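You operate a simulated robot arm through the tools that you are given. There is no shell and no other tool.

You run a simulated robot arm. Do the job below in one go: nothing can be reset, and whatever is moved stays where it is left.

JOB
Skim the oil off the tank and drain it.
Fine: turn the heater off first. Draw the skim bar to the gutter, park it again, then open the outlet lever. Shut it once the tank is empty. Where these are worked on the way, their far stop is far enough and under half their travel is too little: outlet lever.

Only the result counts: the job must be done as asked and must still hold three seconds after the hand-in. Knocking over, shifting, dropping, spilling or breaking anything else fails it.

ROBOT AND FRAMES
A 7-joint arm with a two-finger parallel gripper, fixed in place. Base frame: the origin is on the floor under the middle of its stand, x ahead of it, y to its left, z up; the work surface is at about z = 605. Units: mm, degrees, N and s.
It reaches about 1524 mm from its shoulder. Its first joint turns from -149.0 to 149.0 degrees. Payload 3.5 kg.
The tool frame sits at the grasp point between the pads (the TCP): z along the fingers, y along the line on which they close. The tips reach 23 mm beyond it. The gripper opens to 94 mm. The fingers are 38 mm wide and 10 mm thick; the gripper's body (54 by 96 mm) begins 39 mm behind the TCP.
Orientation is that of the tool frame in the base frame, as [roll, pitch, yaw] about the fixed x, y, z axes, in that order (R = Rz(yaw) Ry(pitch) Rx(roll)). With the fingers straight down and closing along the base's y, the tool's x points along the base's -x, its y along +y and its z along -z.

CONTROLS
- The arm moves only by the tool nudge_tool. Its argument "plan" is text: rows parted by semicolons, each of 7 numbers parted by spaces: the shift along the tool's x, y, z in mm, then the turn, a rotation vector about the tool's x, y, z in degrees, then the finger opening in mm, from 0 to 94. In form: tx ty tz rx ry rz fingers; .... A call has 1 to 20 rows; each row is the pose to reach, as a shift and turn from the pose commanded when the call began, along the tool's axes at that moment. A row lasts 0.2 s, in which the tool goes at most 50 mm and 8.6 degrees; a call with a longer step from one row to the next is refused whole, and so is a gripper value outside its range. A pose out of reach is approached as far as the arm can. The call stops where the force on the tool passes 50 N (or 10 N more than at its start, if that is more) or the arm is blocked; 0.2 s more then pass. The fingers move at their own pace (about 153 mm/s each) and stop on an object; they squeeze with about 34 N. The grip force told is the motor's: it shows also when the fingers shut on nothing. Time passes only in rows, and 0.2 s behind the last, so rows that repeat a pose let the fingers close. It gives the time, the measured TCP pose, the force on the tool (base axes), the opening and the grip force at its end, in the units of the frame above (readings bear some noise), with the torque about the TCP (base axes, N m) and any sound that the robot's microphone picked up.
- Cameras (640 x 400 px; columns grow to the right, rows downward): "scene" is fixed at [219, 502.2, 1653.7]; the picture's right is [0.96, -0.27, 0.00], its down [-0.24, -0.85, -0.47] and it looks along [0.13, 0.45, -0.88] (base axes); focal length 356 px, centre (320, 200). "wrist" rides on the gripper at [86, 16, -74] in the tool frame; the picture's right is [-0.18, 0.98, 0.00], its down [-0.58, -0.11, -0.81] and it looks along [-0.79, -0.15, 0.59] (tool axes); focal length 243 px, centre (320, 200). There is no depth. A picture from a camera that has moved, and an enlarged one, comes with that camera's place and axes in the base frame and with its lens.
- grab_frame(camera): a new picture of that camera. No time passes.
- inspect(camera, box): a new picture of the part [left, top, right, bottom] of that camera's present view, enlarged. No time passes.
- job_done(): hands the job in; it is judged then, once.

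Nothing tells you positions but the pictures and the camera data. Unless the task says otherwise, let go and move clear before handing in.

The tools are called after "Request:" by a JSON object that holds its "name" and its "arguments". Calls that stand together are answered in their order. nudge_tool: Moves the arm, as the interface text tells. Its arguments: {"type":"object","properties":{"plan":{"type":"string"}},"required":["plan"]} The other tools are called the same way: grab_frame (camera) takes a picture; inspect (camera, box) takes an enlarged picture of a part of a camera's view; job_done () hands the job in.

At the start:

```text
clock: 0.0
position: [322.1, 847.3, 1178.4]
orientation: [180.0, 0.0, -179.9]
force: [-0.3, -0.1, -0.2]
wrist_torque: [0.02, 0.03, 0.02]
width: 93.9
grip_force: 0.1
```

scene: 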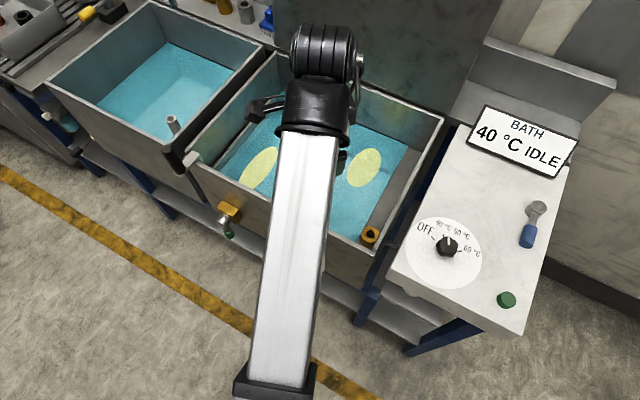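
wrist: 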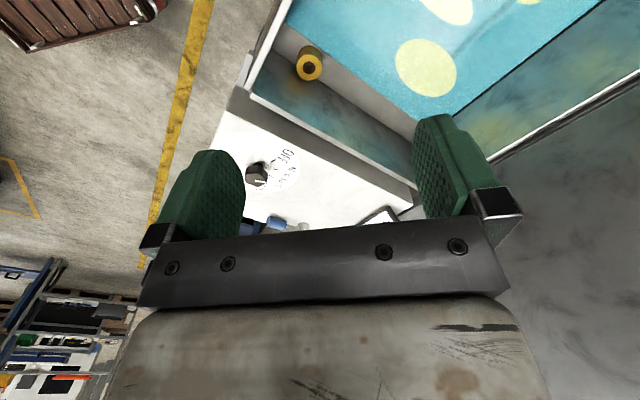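

I see a two-basin tank with oil patches, a heater dial on a panel at the right, a skim bar in the tank and an outlet lever at the tank's front. I'll take closer looks before moving.

Request:
{"name": "inspect", "arguments": {"camera": "scene", "box": [380, 90, 600, 340]}}

Request:
{"name": "inspect", "arguments": {"camera": "scene", "box": [180, 40, 460, 260]}}

Request:
{"name": "inspect", "arguments": {"camera": "scene", "box": [0, 0, 320, 200]}}

Request:
{"name": "inspect", "arguments": {"camera": "wrist", "box": [200, 0, 640, 240]}}

```text
1.60 times, centred on (490, 215) of scene
camera zoom: at [219.0, 502.2, 1653.7], right [0.96, -0.27, 0.0], down [-0.24, -0.85, -0.47], along [0.13, 0.45, -0.88], focal length 569 px, centre (48, 176)
```

zoom: 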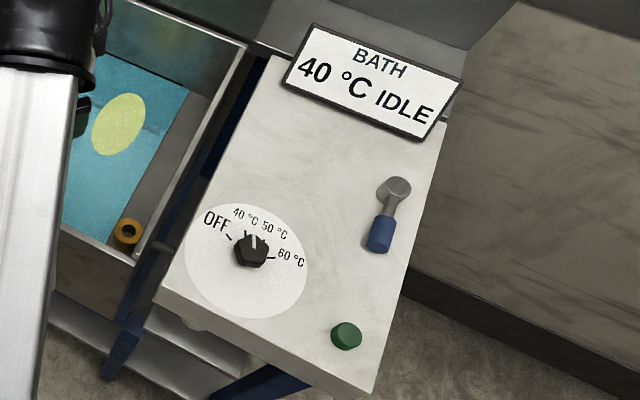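

```text
1.82 times, centred on (320, 150) of scene
camera zoom: at [219.0, 502.2, 1653.7], right [0.96, -0.27, 0.0], down [-0.24, -0.85, -0.47], along [0.13, 0.45, -0.88], focal length 647 px, centre (320, 291)
```

zoom: 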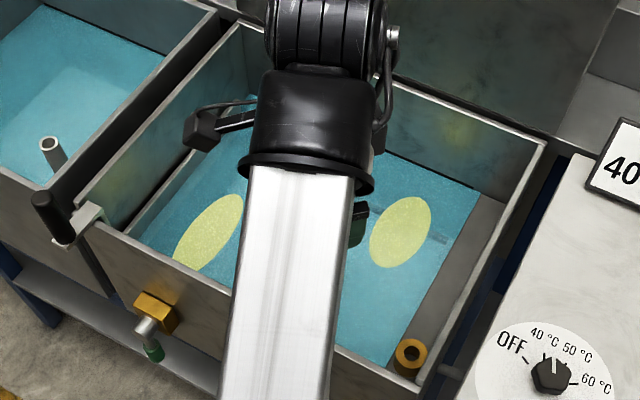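

```text
2.00 times, centred on (160, 100) of scene
camera zoom: at [219.0, 502.2, 1653.7], right [0.96, -0.27, 0.0], down [-0.24, -0.85, -0.47], along [0.13, 0.45, -0.88], focal length 712 px, centre (640, 400)
```

zoom: 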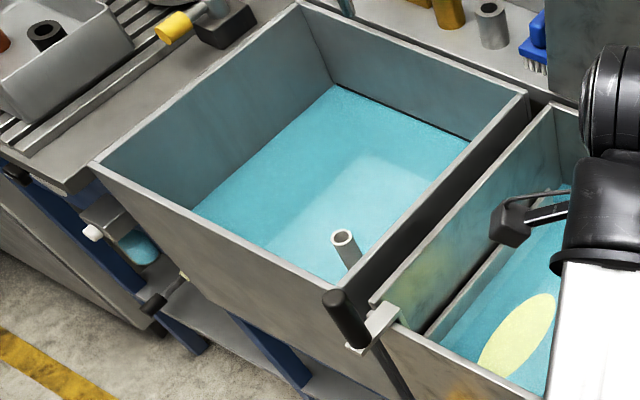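

```text
1.45 times, centred on (420, 120) of wrist
camera zoom: at [234.8, 862.1, 1252.3], right [0.18, 0.98, 0.0], down [0.58, -0.11, 0.81], along [0.79, -0.15, -0.59], focal length 353 px, centre (174, 316)
```

zoom: 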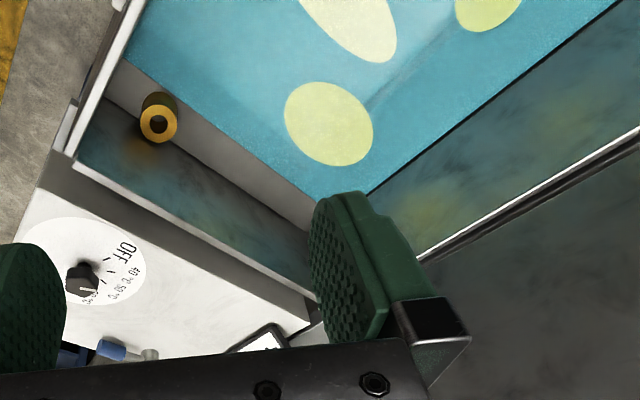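

Request:
{"name": "inspect", "arguments": {"camera": "scene", "box": [400, 200, 500, 290]}}

Request:
{"name": "inspect", "arguments": {"camera": "wrist", "box": [200, 120, 320, 240]}}

Request:
{"name": "inspect", "arguments": {"camera": "scene", "box": [150, 130, 270, 260]}}

Request:
{"name": "inspect", "arguments": {"camera": "scene", "box": [220, 70, 320, 170]}}

```text
4.44 times, centred on (450, 245) of scene
camera zoom: at [219.0, 502.2, 1653.7], right [0.96, -0.27, 0.0], down [-0.24, -0.85, -0.47], along [0.13, 0.45, -0.88], focal length 1581 px, centre (-258, 0)
```

zoom: 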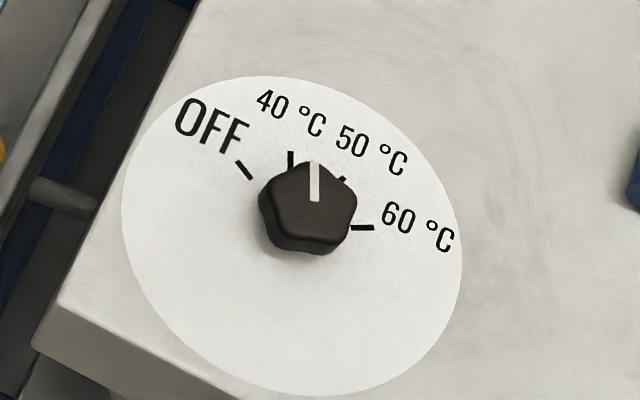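

```text
3.33 times, centred on (260, 180) of wrist
camera zoom: at [234.8, 862.1, 1252.3], right [0.18, 0.98, 0.0], down [0.58, -0.11, 0.81], along [0.79, -0.15, -0.59], focal length 809 px, centre (520, 267)
```

zoom: 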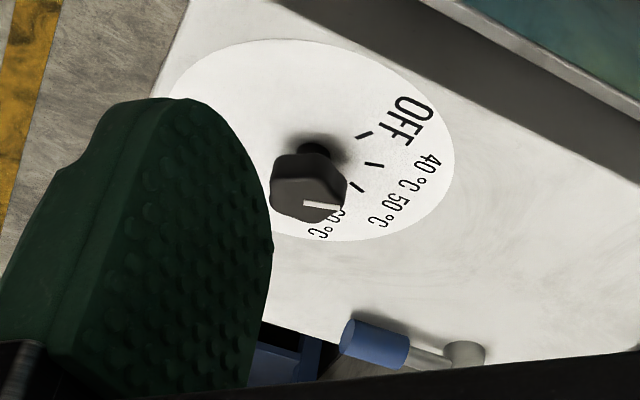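

```text
3.08 times, centred on (210, 195) of scene
camera zoom: at [219.0, 502.2, 1653.7], right [0.96, -0.27, 0.0], down [-0.24, -0.85, -0.47], along [0.13, 0.45, -0.88], focal length 1095 px, centre (658, 215)
```

zoom: 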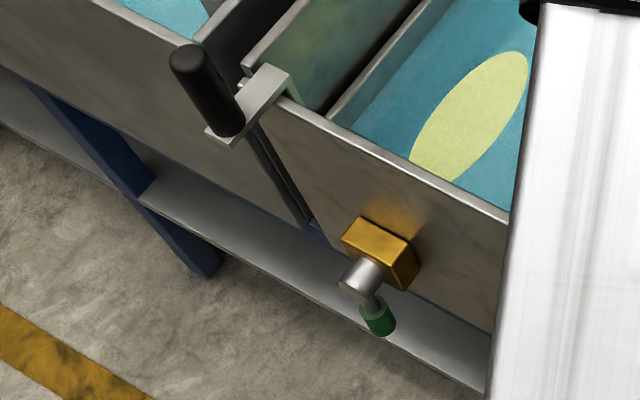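

```text
4.00 times, centred on (270, 120) of scene
camera zoom: at [219.0, 502.2, 1653.7], right [0.96, -0.27, 0.0], down [-0.24, -0.85, -0.47], along [0.13, 0.45, -0.88], focal length 1423 px, centre (520, 520)
```

zoom: 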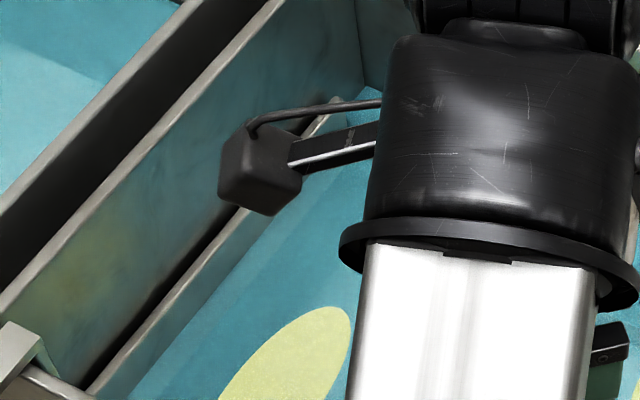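

The black box by the arm is just the wrist camera. The skim bar seems to have its black handle at the tank's front-left corner, and the yellow block with the green handle on the front wall looks like the outlet. I'll move toward the dial at height to see it better.

Request:
{"name": "nudge_tool", "arguments": {"plan": "-33 -26 8 0 0 0 94; -66 -52 16 0 0 0 94; -99 -78 24 0 0 0 94; -132 -104 32 0 0 0 94; -165 -130 40 0 0 0 94; -198 -157 48 0 0 0 94; -198 -157 48 0 0 0 94"}}

```text
clock: 1.6
position: [519.7, 688.2, 1128.6]
orientation: [180.0, 0.0, -180.0]
force: [0.1, 0.1, 0.0]
wrist_torque: [-0.01, 0.01, -0.04]
width: 94.3
grip_force: 0.0
```

Request:
{"name": "grab_frame", "arguments": {"camera": "scene"}}

Request:
{"name": "grab_frame", "arguments": {"camera": "wrist"}}

Request:
{"name": "inspect", "arguments": {"camera": "scene", "box": [150, 40, 470, 260]}}

```text
taken
```

scene: 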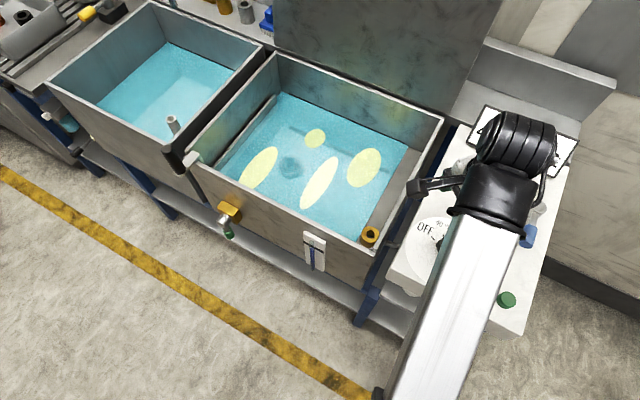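

```text
taken
camera wrist: at [432.8, 703.7, 1203.6], right [0.18, 0.98, 0.0], down [0.58, -0.11, 0.81], along [0.79, -0.15, -0.59], focal length 243 px, centre (320, 200)
```

wrist: 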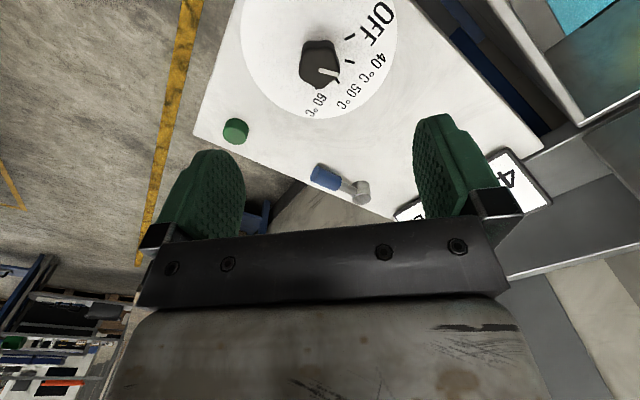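

```text
1.82 times, centred on (310, 150) of scene
camera zoom: at [219.0, 502.2, 1653.7], right [0.96, -0.27, 0.0], down [-0.24, -0.85, -0.47], along [0.13, 0.45, -0.88], focal length 647 px, centre (338, 291)
```

zoom: 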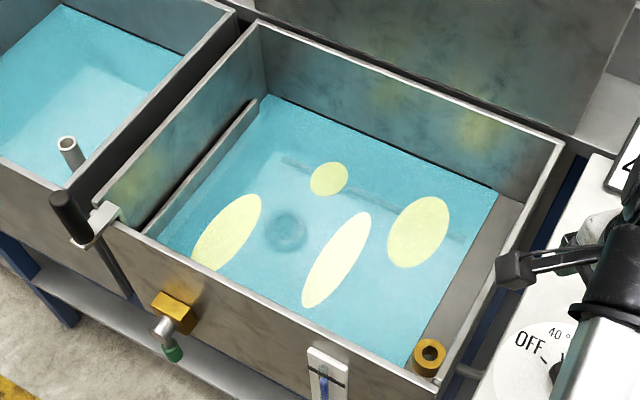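

The tank is in clear view now: the skim blade lies along the left wall with its black handle at the front-left corner, and the outlet valve is on the front wall beside a sight gauge. Next I lower over the heater knob, which I take to be near (547, 685, 948).

Request:
{"name": "nudge_tool", "arguments": {"plan": "-9 -1 30 0 0 8 94; -18 -2 60 0 0 16 94; -27 -3.5 98 0 0 24 94; -27 -3.5 98 0 0 24 94"}}

Request:
{"name": "grab_frame", "arguments": {"camera": "wrist"}}

Request:
{"name": "grab_frame", "arguments": {"camera": "scene"}}

```text
clock: 2.6
position: [546.9, 686.2, 1031.3]
orientation: [-180.0, 0.0, 155.9]
force: [0.2, -0.2, -0.1]
wrist_torque: [0.01, -0.01, -0.01]
width: 94.1
grip_force: 0.1
```

```text
taken
camera wrist: at [473.7, 734.6, 1105.9], right [0.57, 0.82, 0.0], down [0.49, -0.34, 0.81], along [0.66, -0.46, -0.59], focal length 243 px, centre (320, 200)
```

wrist: 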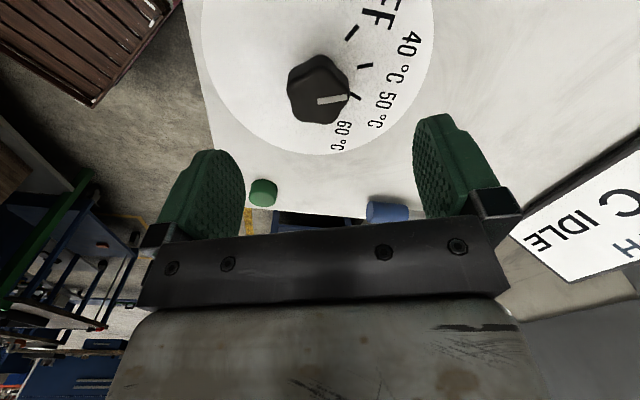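

```text
taken
```

scene: 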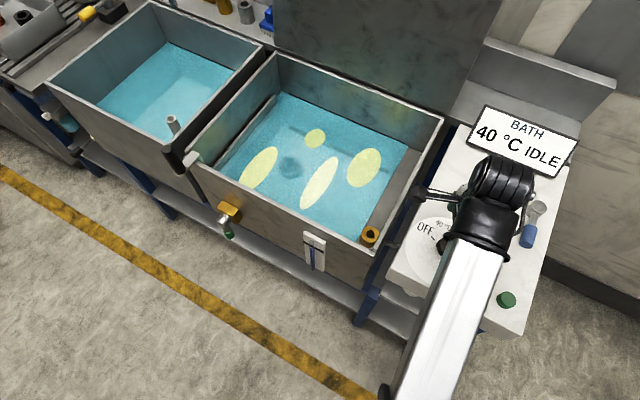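

The knob's top sits at about (545, 681, 956) and the dial plate at about z = 927. I'll descend around it with the fingers open, then check.

Request:
{"name": "nudge_tool", "arguments": {"plan": "-0.8 -4 25 0 0 0 94; -0.8 -4 50 0 0 0 94; -0.8 -4 62 0 0 0 94; -0.8 -4 62 0 0 0 94"}}

Request:
{"name": "grab_frame", "arguments": {"camera": "wrist"}}

Request:
{"name": "inspect", "arguments": {"camera": "scene", "box": [390, 130, 590, 320]}}

```text
clock: 3.6
position: [545.2, 681.9, 969.9]
orientation: [-180.0, 0.1, 156.0]
force: [0.5, 0.5, 0.6]
wrist_torque: [0.03, -0.02, 0.02]
width: 94.1
grip_force: 0.0
```

```text
taken
camera wrist: at [473.0, 731.2, 1044.7], right [0.57, 0.82, 0.0], down [0.49, -0.34, 0.81], along [0.66, -0.46, -0.59], focal length 243 px, centre (320, 200)
```

wrist: 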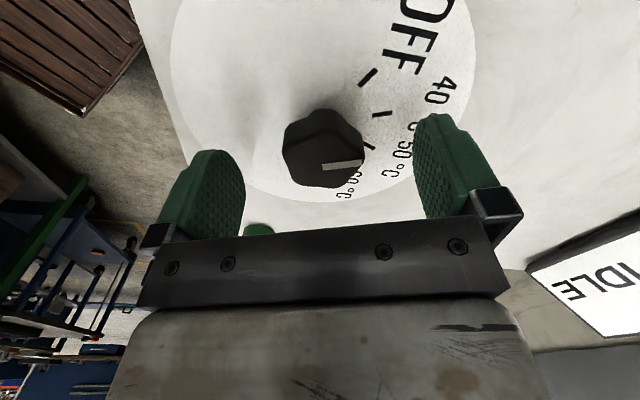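

```text
2.11 times, centred on (490, 225) of scene
camera zoom: at [219.0, 502.2, 1653.7], right [0.96, -0.27, 0.0], down [-0.24, -0.85, -0.47], along [0.13, 0.45, -0.88], focal length 749 px, centre (-38, 147)
```

zoom: 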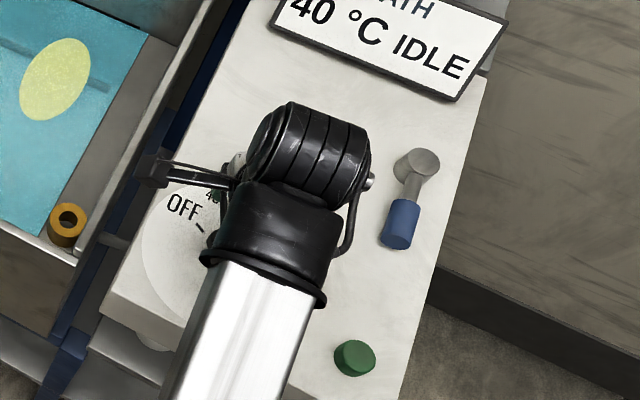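

The knob is centred between the fingers with its pointer along the closing axis. I'll lower slightly and close on it.

Request:
{"name": "nudge_tool", "arguments": {"plan": "0 0 6 0 0 0 94; 0 0 11 0 0 0 94; 0 0 11 0 0 0 30; 0 0 11 0 0 0 30; 0 0 11 0 0 0 30"}}

Request:
{"name": "grab_frame", "arguments": {"camera": "wrist"}}

```text
clock: 4.8
position: [545.6, 683.0, 959.3]
orientation: [179.9, 0.0, 156.0]
force: [4.3, 10.5, 1.4]
wrist_torque: [0.13, -0.03, 0.01]
width: 41.6
grip_force: 44.9
```

```text
taken
camera wrist: at [473.1, 732.1, 1033.7], right [0.57, 0.82, 0.0], down [0.49, -0.34, 0.81], along [0.66, -0.46, -0.59], focal length 243 px, centre (320, 200)
```

wrist: 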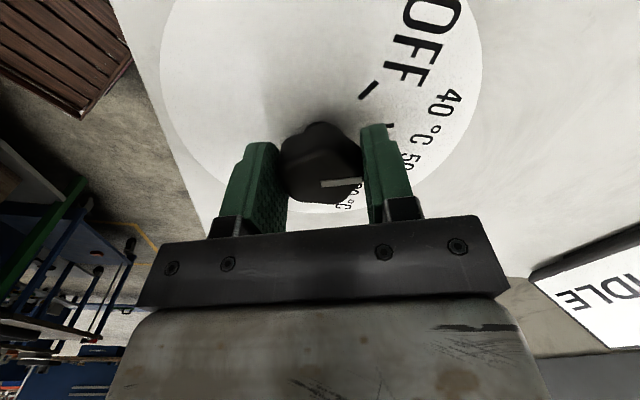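

The grip is on the knob with a small side load. I'll ease it and turn counter-clockwise toward OFF, about 36°.

Request:
{"name": "nudge_tool", "arguments": {"plan": "0 1 11 0 0 0 30; 0 1.3 0 0 0 -7 30; 0 1.3 0 0 0 -14 30"}}

```text
clock: 5.6
position: [545.9, 682.8, 956.4]
orientation: [-179.7, -0.1, 170.1]
force: [-1.5, -2.5, -31.3]
wrist_torque: [0.35, 0.04, 0.04]
width: 41.7
grip_force: 45.0
```

I made a slip with one row's depth; the grip has slid down about 3 mm, so I'll relieve that pull. Let me see how far the knob has turned.

Request:
{"name": "nudge_tool", "arguments": {"plan": "0 0 2.5 0 0 0 30; 0 0 2.5 0 0 0 30"}}

Request:
{"name": "inspect", "arguments": {"camera": "wrist", "box": [220, 40, 480, 240]}}

Request:
{"name": "grab_frame", "arguments": {"camera": "scene"}}

```text
clock: 6.2
position: [545.4, 683.2, 957.2]
orientation: [-180.0, 0.0, 170.0]
force: [-4.2, -7.9, -1.1]
wrist_torque: [0.17, 1.16, -0.05]
width: 41.6
grip_force: 45.0
```

```text
2.00 times, centred on (350, 140) of wrist
camera zoom: at [463.3, 712.6, 1031.8], right [0.35, 0.94, 0.0], down [0.55, -0.21, 0.81], along [0.75, -0.28, -0.59], focal length 485 px, centre (260, 320)
```

zoom: 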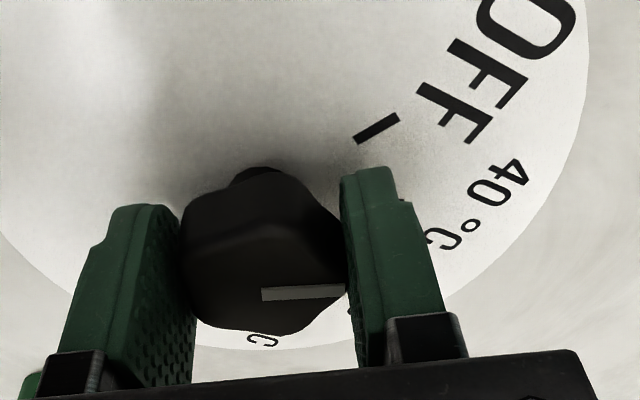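

```text
taken
```

scene: 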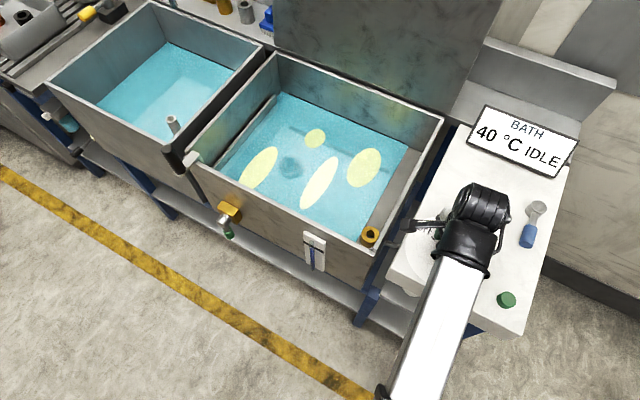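

The knob turns with the fingers (pointer still along the closing axis). I'll turn the remaining ~23°.

Request:
{"name": "nudge_tool", "arguments": {"plan": "0 -0.5 0 0 0 -8 30; 0 -0.5 0 0 0 -16 30; 0 -0.5 0 0 0 -23 30; 0 -0.5 0 0 0 -23 30"}}

Request:
{"name": "inspect", "arguments": {"camera": "wrist", "box": [220, 40, 480, 240]}}

Request:
{"name": "grab_frame", "arguments": {"camera": "scene"}}

```text
clock: 7.2
position: [545.4, 681.5, 957.8]
orientation: [179.9, 0.0, -166.9]
force: [-6.0, -16.0, 16.8]
wrist_torque: [0.02, 0.89, 0.0]
width: 41.4
grip_force: 44.8
```

```text
2.00 times, centred on (350, 140) of wrist
camera zoom: at [457.7, 676.8, 1031.7], right [-0.04, 1.0, 0.0], down [0.59, 0.03, 0.81], along [0.81, 0.03, -0.59], focal length 485 px, centre (260, 320)
```

zoom: 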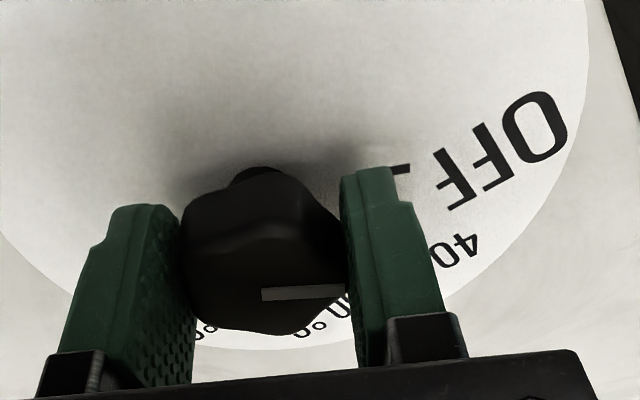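

```text
taken
```

scene: 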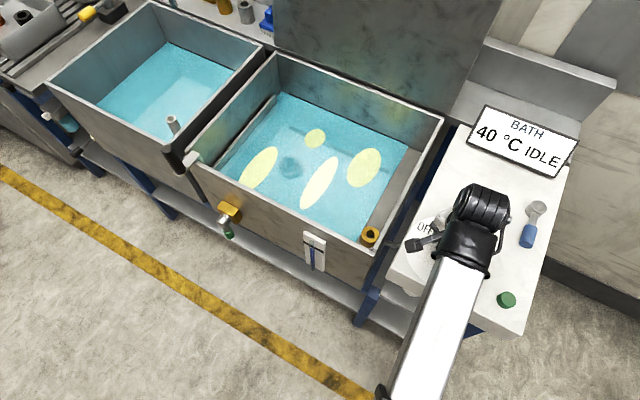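

The pointer should be near OFF now. I'll release, lift a little and verify its alignment with the OFF tick.

Request:
{"name": "nudge_tool", "arguments": {"plan": "0 0 -1 0 0 0 94; 0 0 -1 0 0 0 94; 0 0 -30 0 0 0 94; 0 0 -70 0 0 0 94; 0 0 -70 0 0 0 94"}}

Request:
{"name": "grab_frame", "arguments": {"camera": "wrist"}}

Request:
{"name": "inspect", "arguments": {"camera": "scene", "box": [390, 90, 600, 280]}}

```text
clock: 8.4
position: [545.8, 682.6, 1025.5]
orientation: [180.0, 0.1, -167.0]
force: [0.8, 0.8, -0.5]
wrist_torque: [0.0, -0.01, 0.02]
width: 94.3
grip_force: 0.2
```

```text
taken
camera wrist: at [458.0, 677.9, 1100.4], right [-0.04, 1.0, 0.0], down [0.59, 0.02, 0.81], along [0.81, 0.03, -0.59], focal length 243 px, centre (320, 200)
```

wrist: 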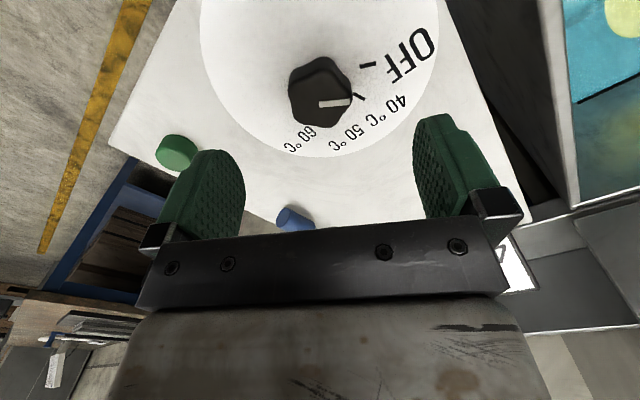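

```text
2.11 times, centred on (495, 185) of scene
camera zoom: at [219.0, 502.2, 1653.7], right [0.96, -0.27, 0.0], down [-0.24, -0.85, -0.47], along [0.13, 0.45, -0.88], focal length 749 px, centre (-48, 232)
```

zoom: 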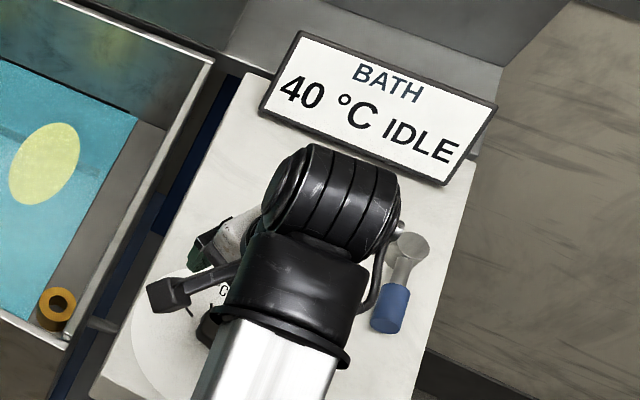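

Released cleanly. I'll lift and swing toward the skim bar handle at the tank's front-left corner, which also clears the scene camera's view of the dial.

Request:
{"name": "nudge_tool", "arguments": {"plan": "0 0 -45 0 0 0 94; 0 0 -90 0 0 0 94; 0 0 -130 0 0 0 94; 35 34 -135 0 0 -3 94; 70 67 -140 0 0 -6 94; 105 101 -145 0 0 -9 94; 140 134 -150 0 0 -12 94; 175 168 -150 0 0 -15 94; 210 201 -150 0 0 -18 94; 245 235 -150 0 0 -21 94; 280 268 -150 0 0 -24 94; 315 302 -150 0 0 -27 94; 350 336 -150 0 0 -30 94; 385 369 -150 0 0 -33.7 94; 390 374 -150 0 0 -33.7 94; 390 374 -150 0 0 -33.7 94"}}

Request:
{"name": "grab_frame", "arguments": {"camera": "scene"}}

Request:
{"name": "inspect", "arguments": {"camera": "scene", "box": [400, 200, 500, 290]}}

Request:
{"name": "grab_frame", "arguments": {"camera": "wrist"}}

```text
clock: 11.8
position: [82.9, 959.9, 1175.2]
orientation: [180.0, -0.1, -133.4]
force: [1.0, -1.1, -0.2]
wrist_torque: [0.01, 0.02, 0.02]
width: 94.2
grip_force: 0.0
```

```text
taken
```

scene: 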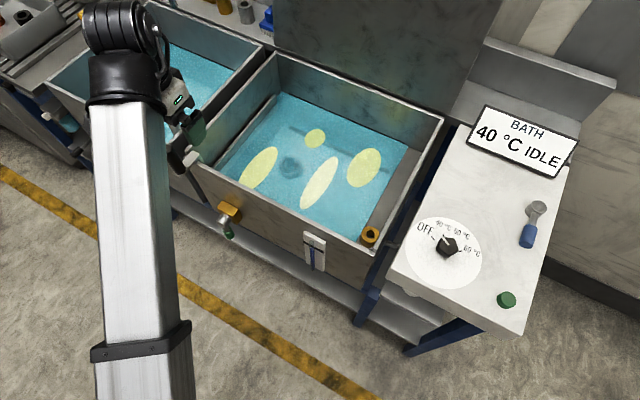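

```text
4.44 times, centred on (450, 245) of scene
camera zoom: at [219.0, 502.2, 1653.7], right [0.96, -0.27, 0.0], down [-0.24, -0.85, -0.47], along [0.13, 0.45, -0.88], focal length 1581 px, centre (-258, 0)
```

zoom: 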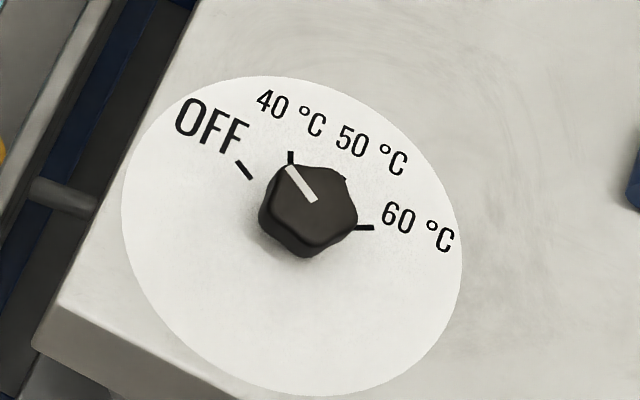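

```text
taken
camera wrist: at [11.1, 907.2, 1251.2], right [-0.59, 0.81, 0.0], down [0.48, 0.35, 0.81], along [0.65, 0.48, -0.59], focal length 243 px, centre (320, 200)
```

wrist: 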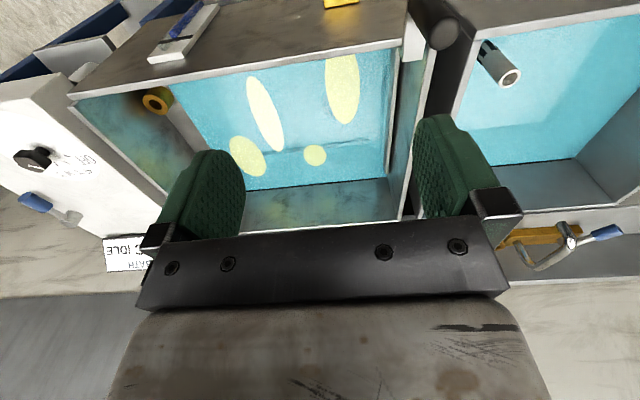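

The dial pointer now lines up with the OFF tick. Now I look closely at the skim bar's handle in the wrist view.

Request:
{"name": "inspect", "arguments": {"camera": "wrist", "box": [340, 0, 540, 120]}}

Request:
{"name": "inspect", "arguments": {"camera": "scene", "box": [130, 100, 260, 260]}}

```text
3.20 times, centred on (440, 60) of wrist
camera zoom: at [11.1, 907.2, 1251.2], right [-0.59, 0.81, 0.0], down [0.48, 0.35, 0.81], along [0.65, 0.48, -0.59], focal length 776 px, centre (-64, 648)
```

zoom: 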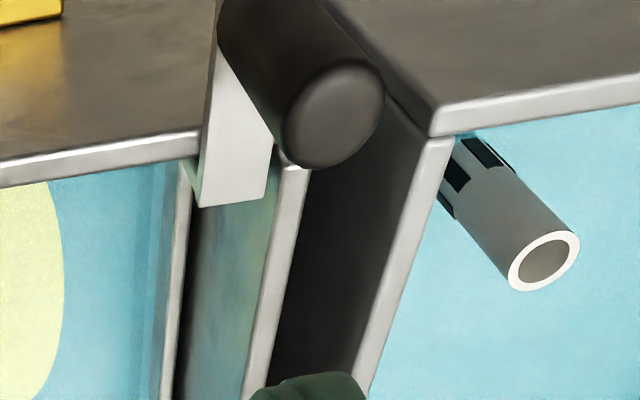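

```text
2.50 times, centred on (195, 180) of scene
camera zoom: at [219.0, 502.2, 1653.7], right [0.96, -0.27, 0.0], down [-0.24, -0.85, -0.47], along [0.13, 0.45, -0.88], focal length 890 px, centre (632, 250)
```

zoom: 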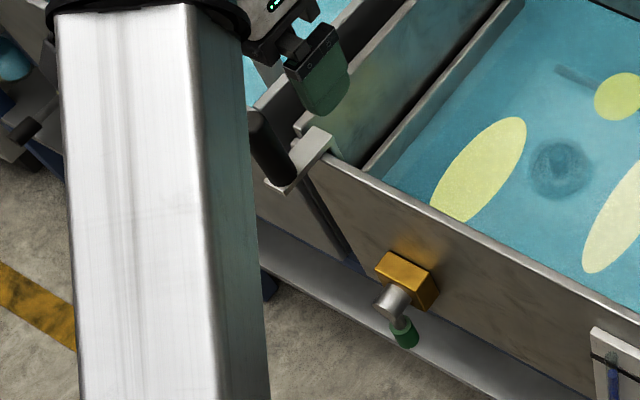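

The handle is a vertical black cylinder, about 28 mm across, with its top near (16, 1052, 1000). I'll move above it and check alignment.

Request:
{"name": "nudge_tool", "arguments": {"plan": "-7 37 0 0 0 0 94; -14 74 20 0 0 0 94; -21 111 40 0 0 0 94; -21 111 85 0 0 0 94; -21 111 100 0 0 0 94; -21 111 100 0 0 0 94"}}

Request:
{"name": "grab_frame", "arguments": {"camera": "wrist"}}

Request:
{"name": "grab_frame", "arguments": {"camera": "scene"}}

```text
clock: 13.2
position: [14.6, 1050.7, 1074.4]
orientation: [-180.0, 0.0, -133.3]
force: [-1.2, 0.6, -1.0]
wrist_torque: [0.01, 0.0, -0.02]
width: 94.2
grip_force: 0.0
```

```text
taken
camera wrist: at [-56.2, 997.9, 1150.1], right [-0.59, 0.81, 0.0], down [0.48, 0.35, 0.81], along [0.65, 0.48, -0.59], focal length 243 px, centre (320, 200)
```

wrist: 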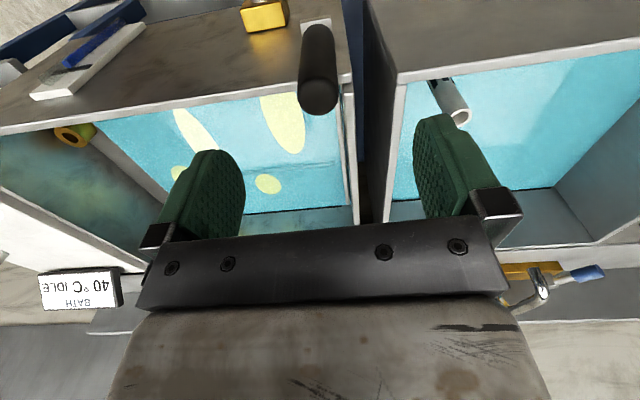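

```text
taken
```

scene: 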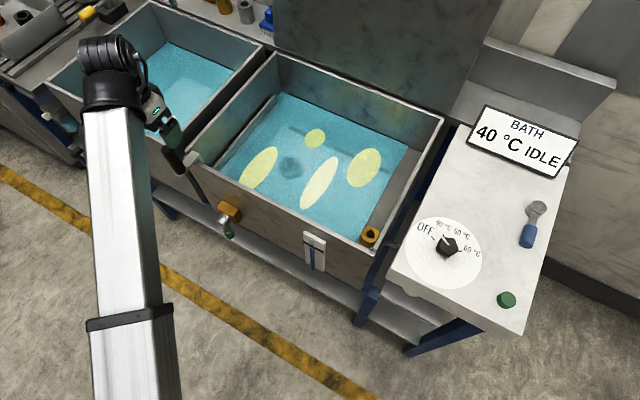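

The handle top is right under the tool axis. I'll go straight down around it and close.

Request:
{"name": "nudge_tool", "arguments": {"plan": "0 0 40 0 0 0 94; 0 0 75 0 0 0 94; 0 0 97 0 0 0 94; 0 0 97 0 0 0 94; 0 0 97 0 0 0 15; 0 0 97 0 0 0 15; 0 0 97 0 0 0 15"}}

Request:
{"name": "grab_frame", "arguments": {"camera": "wrist"}}

Request:
{"name": "inspect", "arguments": {"camera": "scene", "box": [100, 90, 280, 260]}}

```text
clock: 14.8
position: [16.2, 1049.6, 978.2]
orientation: [-179.8, 0.0, -133.4]
force: [10.1, -12.3, -5.0]
wrist_torque: [0.65, 0.67, -0.05]
width: 27.7
grip_force: 45.3
```

```text
taken
camera wrist: at [-55.3, 997.0, 1053.3], right [-0.59, 0.81, 0.0], down [0.48, 0.35, 0.81], along [0.65, 0.47, -0.59], focal length 243 px, centre (320, 200)
```

wrist: 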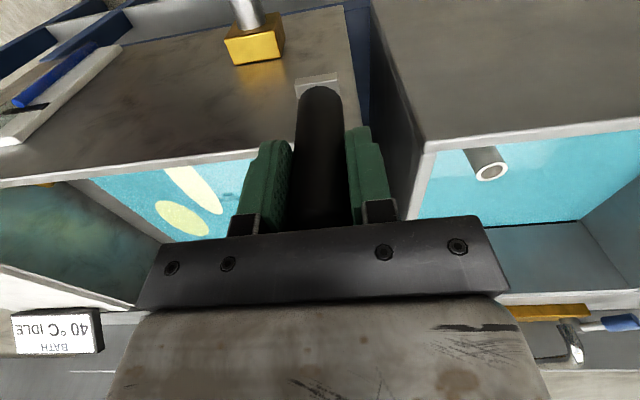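

```text
2.35 times, centred on (190, 175) of scene
camera zoom: at [219.0, 502.2, 1653.7], right [0.96, -0.27, 0.0], down [-0.24, -0.85, -0.47], along [0.13, 0.45, -0.88], focal length 837 px, centre (626, 259)
```

zoom: 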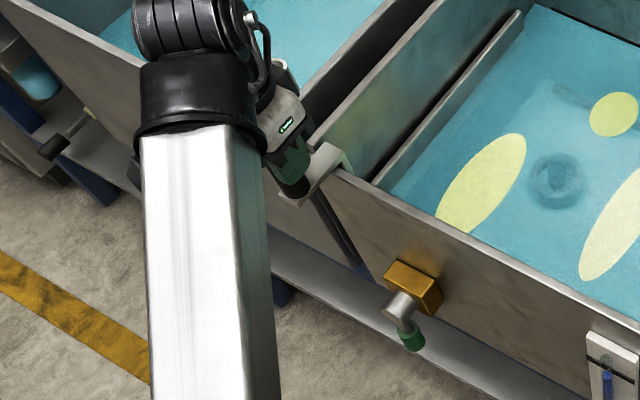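

The handle is held (27.7 mm). Before drawing it, I'll measure the front rim's direction and the gutter more precisely.

Request:
{"name": "inspect", "arguments": {"camera": "scene", "box": [330, 190, 410, 280]}}

Request:
{"name": "inspect", "arguments": {"camera": "scene", "box": [180, 130, 260, 220]}}

Request:
{"name": "inspect", "arguments": {"camera": "scene", "box": [370, 90, 450, 180]}}

Request:
{"name": "inspect", "arguments": {"camera": "scene", "box": [230, 40, 310, 130]}}

```text
4.44 times, centred on (370, 235) of scene
camera zoom: at [219.0, 502.2, 1653.7], right [0.96, -0.27, 0.0], down [-0.24, -0.85, -0.47], along [0.13, 0.45, -0.88], focal length 1581 px, centre (98, 44)
```

zoom: 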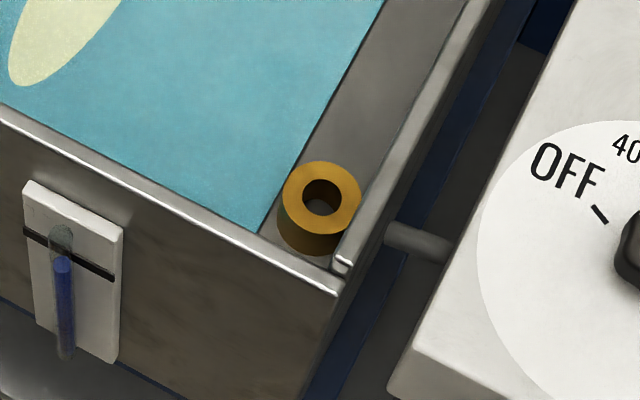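

```text
4.44 times, centred on (220, 175) of scene
camera zoom: at [219.0, 502.2, 1653.7], right [0.96, -0.27, 0.0], down [-0.24, -0.85, -0.47], along [0.13, 0.45, -0.88], focal length 1581 px, centre (764, 311)
```

zoom: 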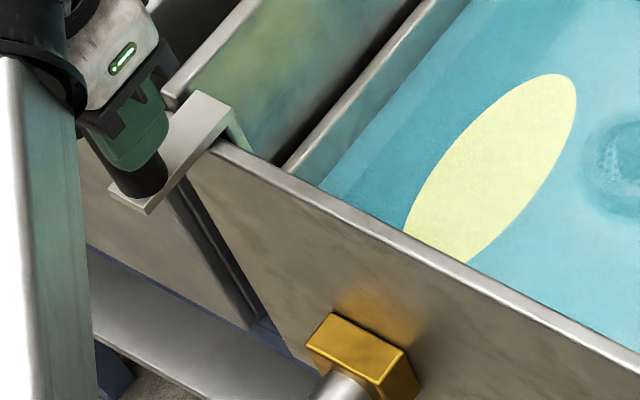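

```text
4.44 times, centred on (410, 135) of scene
camera zoom: at [219.0, 502.2, 1653.7], right [0.96, -0.27, 0.0], down [-0.24, -0.85, -0.47], along [0.13, 0.45, -0.88], focal length 1581 px, centre (-80, 489)
```

zoom: 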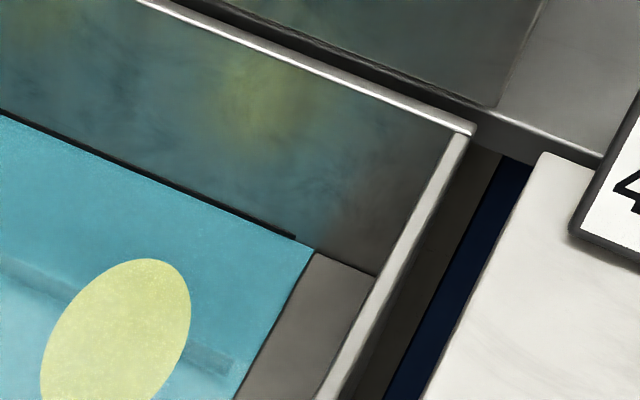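

```text
4.44 times, centred on (270, 85) of scene
camera zoom: at [219.0, 502.2, 1653.7], right [0.96, -0.27, 0.0], down [-0.24, -0.85, -0.47], along [0.13, 0.45, -0.88], focal length 1581 px, centre (542, 711)
```

zoom: 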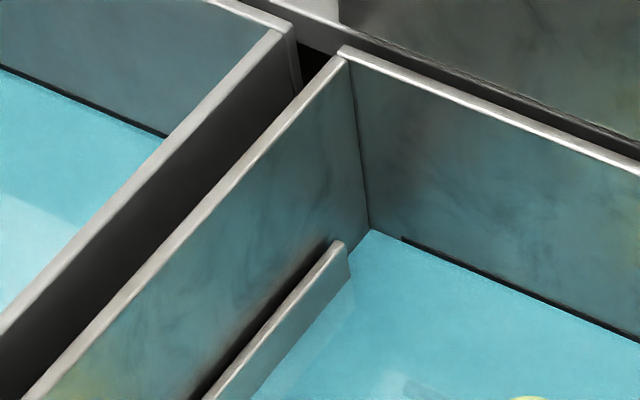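

The tank is turned 45° in plan: its front rim runs along (0.707, −0.707), and the gutter lip is about 450 mm along from the handle. I'll draw the bar slowly for a first 100 mm and watch the forces.

Request:
{"name": "nudge_tool", "arguments": {"plan": "0.3 -8 0 0 0 0 15; 0.6 -18 0 0 0 0 15; 0.9 -28 0 0 0 0 15; 1.2 -38 0 0 0 0 15; 1.5 -48 0 0 0 0 15; 1.8 -58 0 0 0 0 15; 2.1 -68 0 0 0 0 15; 2.5 -78 0 0 0 0 15; 2.8 -88 0 0 0 0 15; 3.1 -98 0 0 0 0 15; 3.1 -98 0 0 0 0 15"}}

Request:
{"name": "grab_frame", "arguments": {"camera": "scene"}}

Request:
{"name": "grab_frame", "arguments": {"camera": "wrist"}}

```text
clock: 17.2
position: [83.0, 981.0, 978.4]
orientation: [179.9, 0.0, -133.3]
force: [-4.1, -4.0, -12.8]
wrist_torque: [1.05, 0.19, 0.02]
width: 27.4
grip_force: 45.2
```

```text
taken
```

scene: 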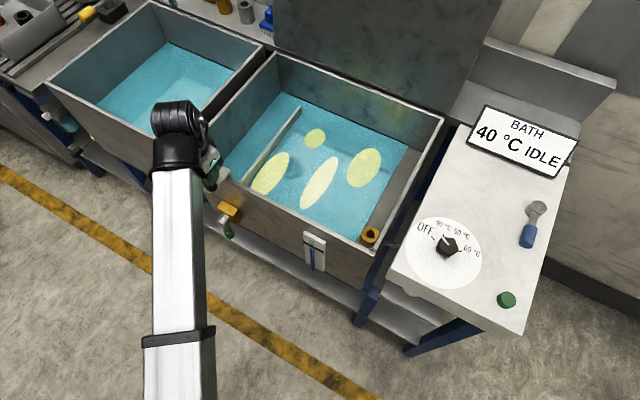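

```text
taken
camera wrist: at [13.2, 928.5, 1053.5], right [-0.59, 0.81, 0.0], down [0.48, 0.35, 0.81], along [0.65, 0.47, -0.59], focal length 243 px, centre (320, 200)
```

wrist: 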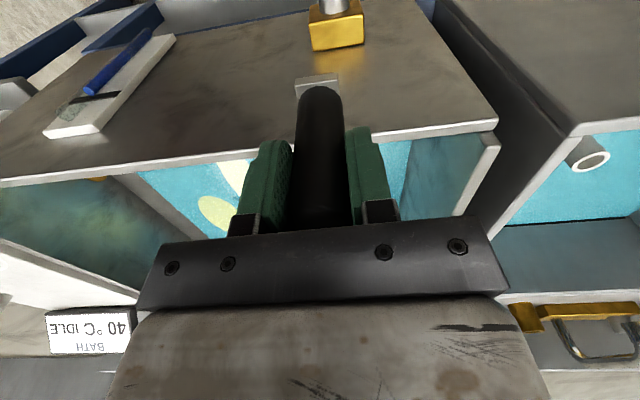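

The bar slides freely and the oil moves ahead of it. I'll continue, with a small correction down and toward me.

Request:
{"name": "nudge_tool", "arguments": {"plan": "0.8 -12 1 0 0 0 15; 1.2 -24 1 0 0 0 15; 1.5 -36 1 0 0 0 15; 1.9 -48 1 0 0 0 15; 2.2 -60 1 0 0 0 15; 2.6 -72 1 0 0 0 15; 3 -84 1 0 0 0 15; 3.4 -96 1 0 0 0 15; 3.8 -108 1 0 0 0 15; 4.2 -120 1 0 0 0 15; 4.5 -132 1 0 0 0 15; 4.9 -144 1 0 0 0 15; 5.3 -156 1 0 0 0 15; 5.7 -168 1 0 0 0 15; 6 -180 1 0 0 0 15; 6.4 -192 1 0 0 0 15; 6.8 -204 1 0 0 0 15; 7.1 -216 1 0 0 0 15; 7.1 -216 1 0 0 0 15"}}

Request:
{"name": "grab_frame", "arguments": {"camera": "scene"}}

```text
clock: 21.2
position: [237.3, 827.7, 978.5]
orientation: [-179.9, 0.0, -133.3]
force: [0.5, 2.3, 15.8]
wrist_torque: [0.14, -0.78, 0.09]
width: 27.7
grip_force: 44.3
```

```text
taken
```

scene: 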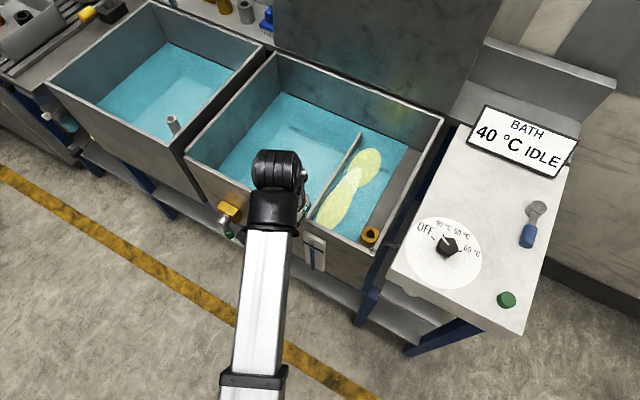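

The bar has gone about 313 mm and is gathering the oil. I'll continue toward the gutter lip more slowly.

Request:
{"name": "nudge_tool", "arguments": {"plan": "0.3 -10 -0.8 0 0 0 15; 0.6 -20 -0.8 0 0 0 15; 0.9 -30 -0.8 0 0 0 15; 1.3 -40 -0.8 0 0 0 15; 1.6 -50 -0.8 0 0 0 15; 1.9 -60 -0.8 0 0 0 15; 2.2 -70 -0.8 0 0 0 15; 2.5 -80 -0.8 0 0 0 15; 2.8 -90 -0.8 0 0 0 15; 3.2 -100 -0.8 0 0 0 15; 3.5 -110 -0.8 0 0 0 15; 3.5 -110 -0.8 0 0 0 15"}}

Request:
{"name": "grab_frame", "arguments": {"camera": "scene"}}

Request:
{"name": "inspect", "arguments": {"camera": "scene", "box": [280, 100, 460, 270]}}

```text
clock: 23.8
position: [315.8, 750.3, 976.9]
orientation: [-179.8, -0.1, -133.3]
force: [5.7, 5.6, 1.0]
wrist_torque: [0.05, 0.64, 0.11]
width: 28.0
grip_force: 44.9
```

```text
taken
```

scene: 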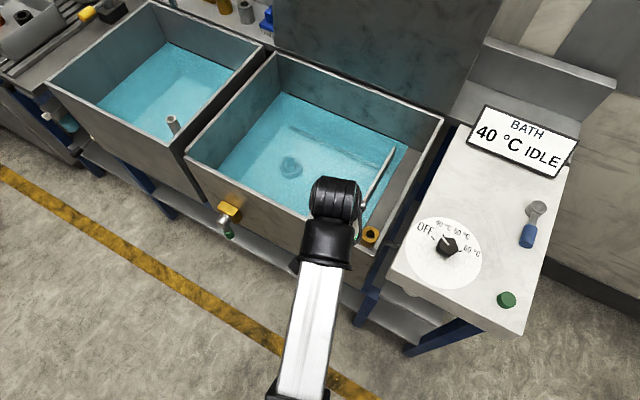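

```text
2.35 times, centred on (370, 185) of scene
camera zoom: at [219.0, 502.2, 1653.7], right [0.96, -0.27, 0.0], down [-0.24, -0.85, -0.47], along [0.13, 0.45, -0.88], focal length 837 px, centre (202, 235)
```

zoom: 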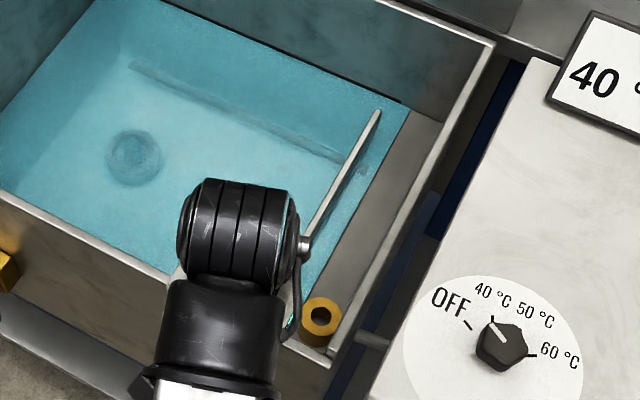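

The oil film is gone from view, with the bar about 30 mm short of the lip. I'll go on in small steps to the end of its travel.

Request:
{"name": "nudge_tool", "arguments": {"plan": "-0.5 -5 0 0 0 0 15; -0.4 -10 0 0 0 0 15; -0.3 -15 0 0 0 0 15; -0.2 -20 0 0 0 0 15; 0 -25 0 0 0 0 15; 0.1 -30 0 0 0 0 15; 0.3 -35 0 0 0 0 15"}}

Request:
{"name": "inspect", "arguments": {"camera": "scene", "box": [280, 100, 460, 270]}}

Request:
{"name": "grab_frame", "arguments": {"camera": "wrist"}}

```text
clock: 25.1
position: [327.1, 739.1, 977.7]
orientation: [179.2, -0.1, -132.7]
force: [-21.8, 17.5, -5.7]
wrist_torque: [-0.9, -1.47, 0.05]
width: 28.3
grip_force: 44.8
stopped in row 6: the force on the tool passed its limit at 57 N (the readings are from after the stop); the commanded pose is now the measured one
```

```text
2.35 times, centred on (370, 185) of scene
camera zoom: at [219.0, 502.2, 1653.7], right [0.96, -0.27, 0.0], down [-0.24, -0.85, -0.47], along [0.13, 0.45, -0.88], focal length 837 px, centre (202, 235)
```

zoom: 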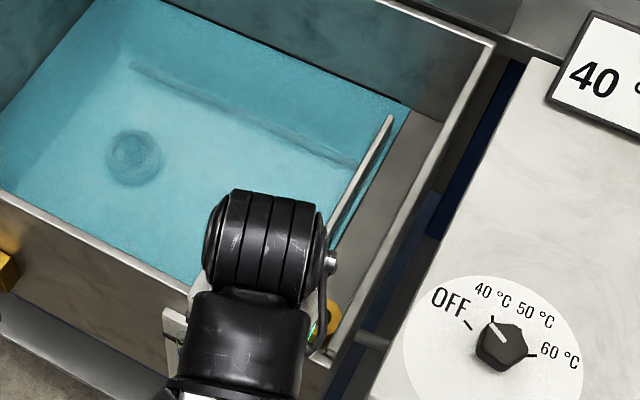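

```text
taken
camera wrist: at [257.6, 684.0, 1053.4], right [-0.6, 0.8, 0.01], down [0.48, 0.35, 0.8], along [0.64, 0.49, -0.59], focal length 243 px, centre (320, 200)
```

wrist: 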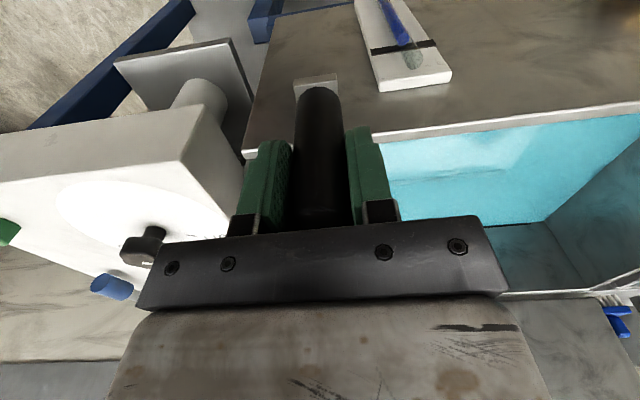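

The bar is at its end stop at the gutter. I'll check for remaining oil between the blade and the gutter.

Request:
{"name": "inspect", "arguments": {"camera": "scene", "box": [360, 130, 410, 190]}}

Request:
{"name": "nudge_tool", "arguments": {"plan": "0 1 0 0 0 0 15; 0 1 0 0 0 0 15; 0 1 0 0 0 0 15; 0 1 0 0 0 0 15; 0 1 0 0 0 0 15"}}

Request:
{"name": "inspect", "arguments": {"camera": "scene", "box": [280, 100, 460, 270]}}

```text
6.67 times, centred on (385, 160) of scene
camera zoom: at [219.0, 502.2, 1653.7], right [0.96, -0.27, 0.0], down [-0.24, -0.85, -0.47], along [0.13, 0.45, -0.88], focal length 2372 px, centre (-113, 467)
```

zoom: 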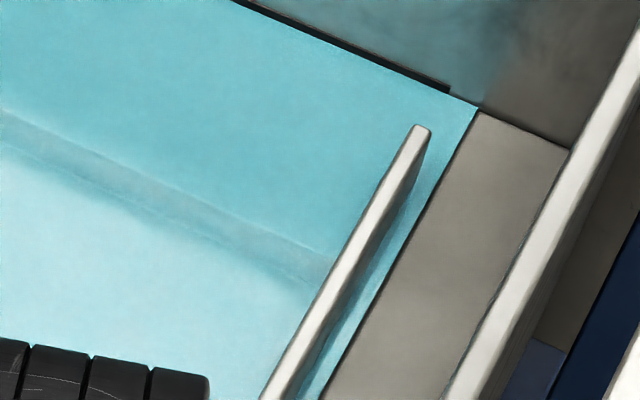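

```text
clock: 26.3
position: [327.7, 738.6, 978.2]
orientation: [179.3, -0.1, -132.8]
force: [-30.8, 22.0, -9.4]
wrist_torque: [-0.9, -1.87, 0.15]
width: 28.0
grip_force: 44.9
```

```text
2.35 times, centred on (370, 185) of scene
camera zoom: at [219.0, 502.2, 1653.7], right [0.96, -0.27, 0.0], down [-0.24, -0.85, -0.47], along [0.13, 0.45, -0.88], focal length 837 px, centre (202, 235)
```

zoom: 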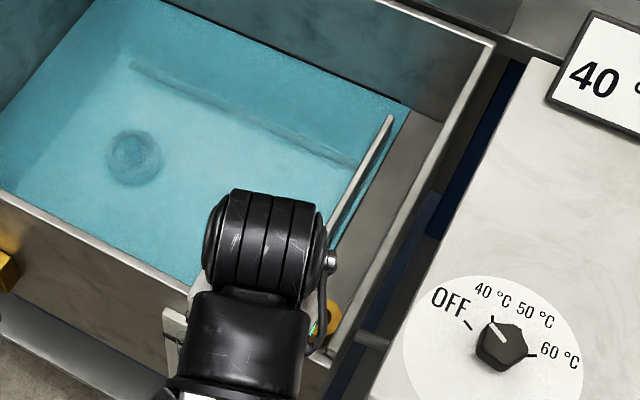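

No oil remains on the water. Now I level the tool (it tilted slightly against the stop) and start returning the bar to its park.

Request:
{"name": "nudge_tool", "arguments": {"plan": "0 5 0 0.3 0 0 15; -0.4 12 0.1 0.7 0 0.5 15; -0.8 20 0.2 0.7 0 0.5 15; -1.2 30 0.4 0.7 0 0.5 15; -1.2 30 0.4 0.7 0 0.5 15"}}

```text
clock: 27.5
position: [308.6, 759.6, 978.4]
orientation: [-179.8, -0.1, -133.4]
force: [-4.9, -6.4, -11.9]
wrist_torque: [0.05, 1.15, -0.06]
width: 27.9
grip_force: 44.6
```

Request:
{"name": "nudge_tool", "arguments": {"plan": "0.8 10 0.8 0 0 0 15; 0.4 24 0.8 0 0 0 15; 0 38 0.8 0 0 0 15; -0.5 52 0.8 0 0 0 15; -0.9 66 0.8 0 0 0 15; -1.3 80 0.8 0 0 0 15; -1.7 94 0.8 0 0 0 15; -2.1 108 0.8 0 0 0 15; -2.5 122 0.8 0 0 0 15; -2.9 136 0.8 0 0 0 15; -3.3 150 0.8 0 0 0 15; -3.7 164 0.8 0 0 0 15; -4.1 178 0.8 0 0 0 15; -4.5 192 0.8 0 0 0 15; -4.9 206 0.8 0 0 0 15; -5.3 220 0.8 0 0 0 15; -5.3 220 0.8 0 0 0 15"}}

Request:
{"name": "grab_frame", "arguments": {"camera": "scene"}}

```text
clock: 31.1
position: [151.3, 913.0, 978.6]
orientation: [-179.9, 0.1, -133.6]
force: [10.4, 8.9, 25.8]
wrist_torque: [0.51, 0.86, 0.07]
width: 27.6
grip_force: 44.9
```

```text
taken
```

scene: 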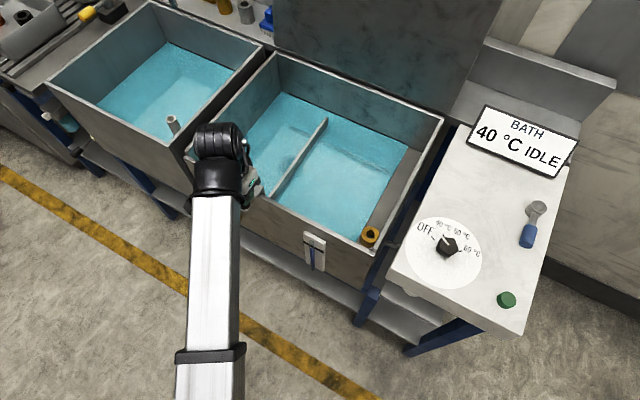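

The skimmed surface stays clean as the bar returns. I'll continue toward park, easing the side load, slowing at the end.

Request:
{"name": "nudge_tool", "arguments": {"plan": "-1.3 10 -2 0 0 0 15; -1.8 24 -2 0 0 0 15; -2.2 38 -2 0 0 0 15; -2.6 52 -2 0 0 0 15; -2.9 66 -2 0 0 0 15; -3.3 80 -2 0 0 0 15; -3.6 94 -2 0 0 0 15; -4 108 -2 0 0 0 15; -4.3 122 -2 0 0 0 15; -4.7 136 -2 0 0 0 15; -5 150 -2 0 0 0 15; -5.4 164 -2 0 0 0 15; -5.7 176 -2 0 0 0 15; -5.7 176 -2 0 0 0 15"}}

Request:
{"name": "grab_frame", "arguments": {"camera": "scene"}}

```text
clock: 34.1
position: [26.9, 1038.7, 979.1]
orientation: [-179.9, 0.0, -133.4]
force: [-9.2, -9.3, -9.0]
wrist_torque: [-0.08, 1.19, 0.03]
width: 27.5
grip_force: 45.0
```

```text
taken
```

scene: 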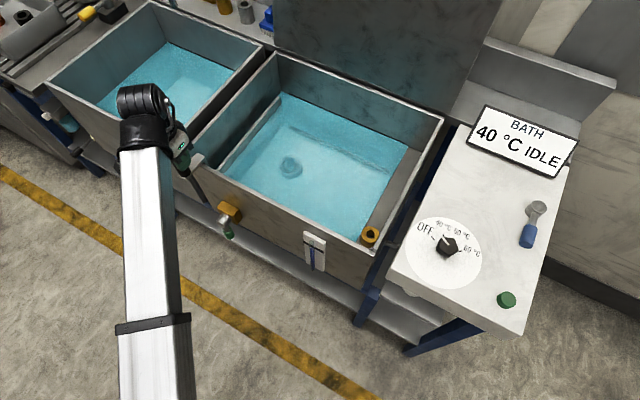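

About 16 mm remain to the original park position. I'll close in by small steps until the park stop is felt.

Request:
{"name": "nudge_tool", "arguments": {"plan": "0.8 4 0 0 0 0 15; 0.7 8 0 0 0 0 15; 0.6 12 0 0 0 0 15; 0.5 15 0 0 0 0 15; 0.4 17 0 0 0 0 15; 0.4 19 0 0 0 0 15; 0.3 21 0 0 0 0 15"}}

Request:
{"name": "inspect", "arguments": {"camera": "scene", "box": [150, 60, 330, 250]}}

```text
clock: 35.7
position: [15.6, 1051.2, 978.5]
orientation: [-179.6, 0.0, -133.6]
force: [22.2, -23.7, -3.8]
wrist_torque: [1.48, 0.71, 0.03]
width: 27.9
grip_force: 44.9
```

```text
2.11 times, centred on (240, 155) of scene
camera zoom: at [219.0, 502.2, 1653.7], right [0.96, -0.27, 0.0], down [-0.24, -0.85, -0.47], along [0.13, 0.45, -0.88], focal length 749 px, centre (488, 295)
```

zoom: 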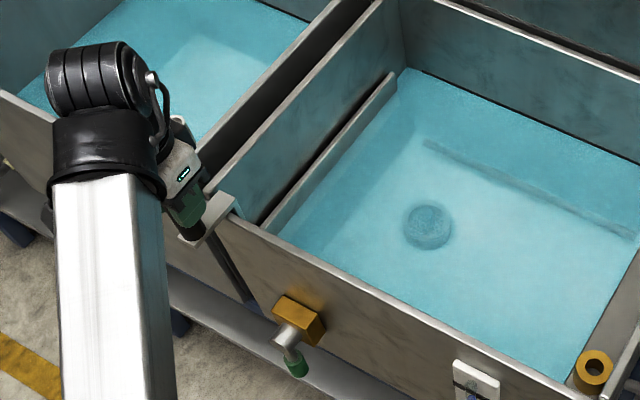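

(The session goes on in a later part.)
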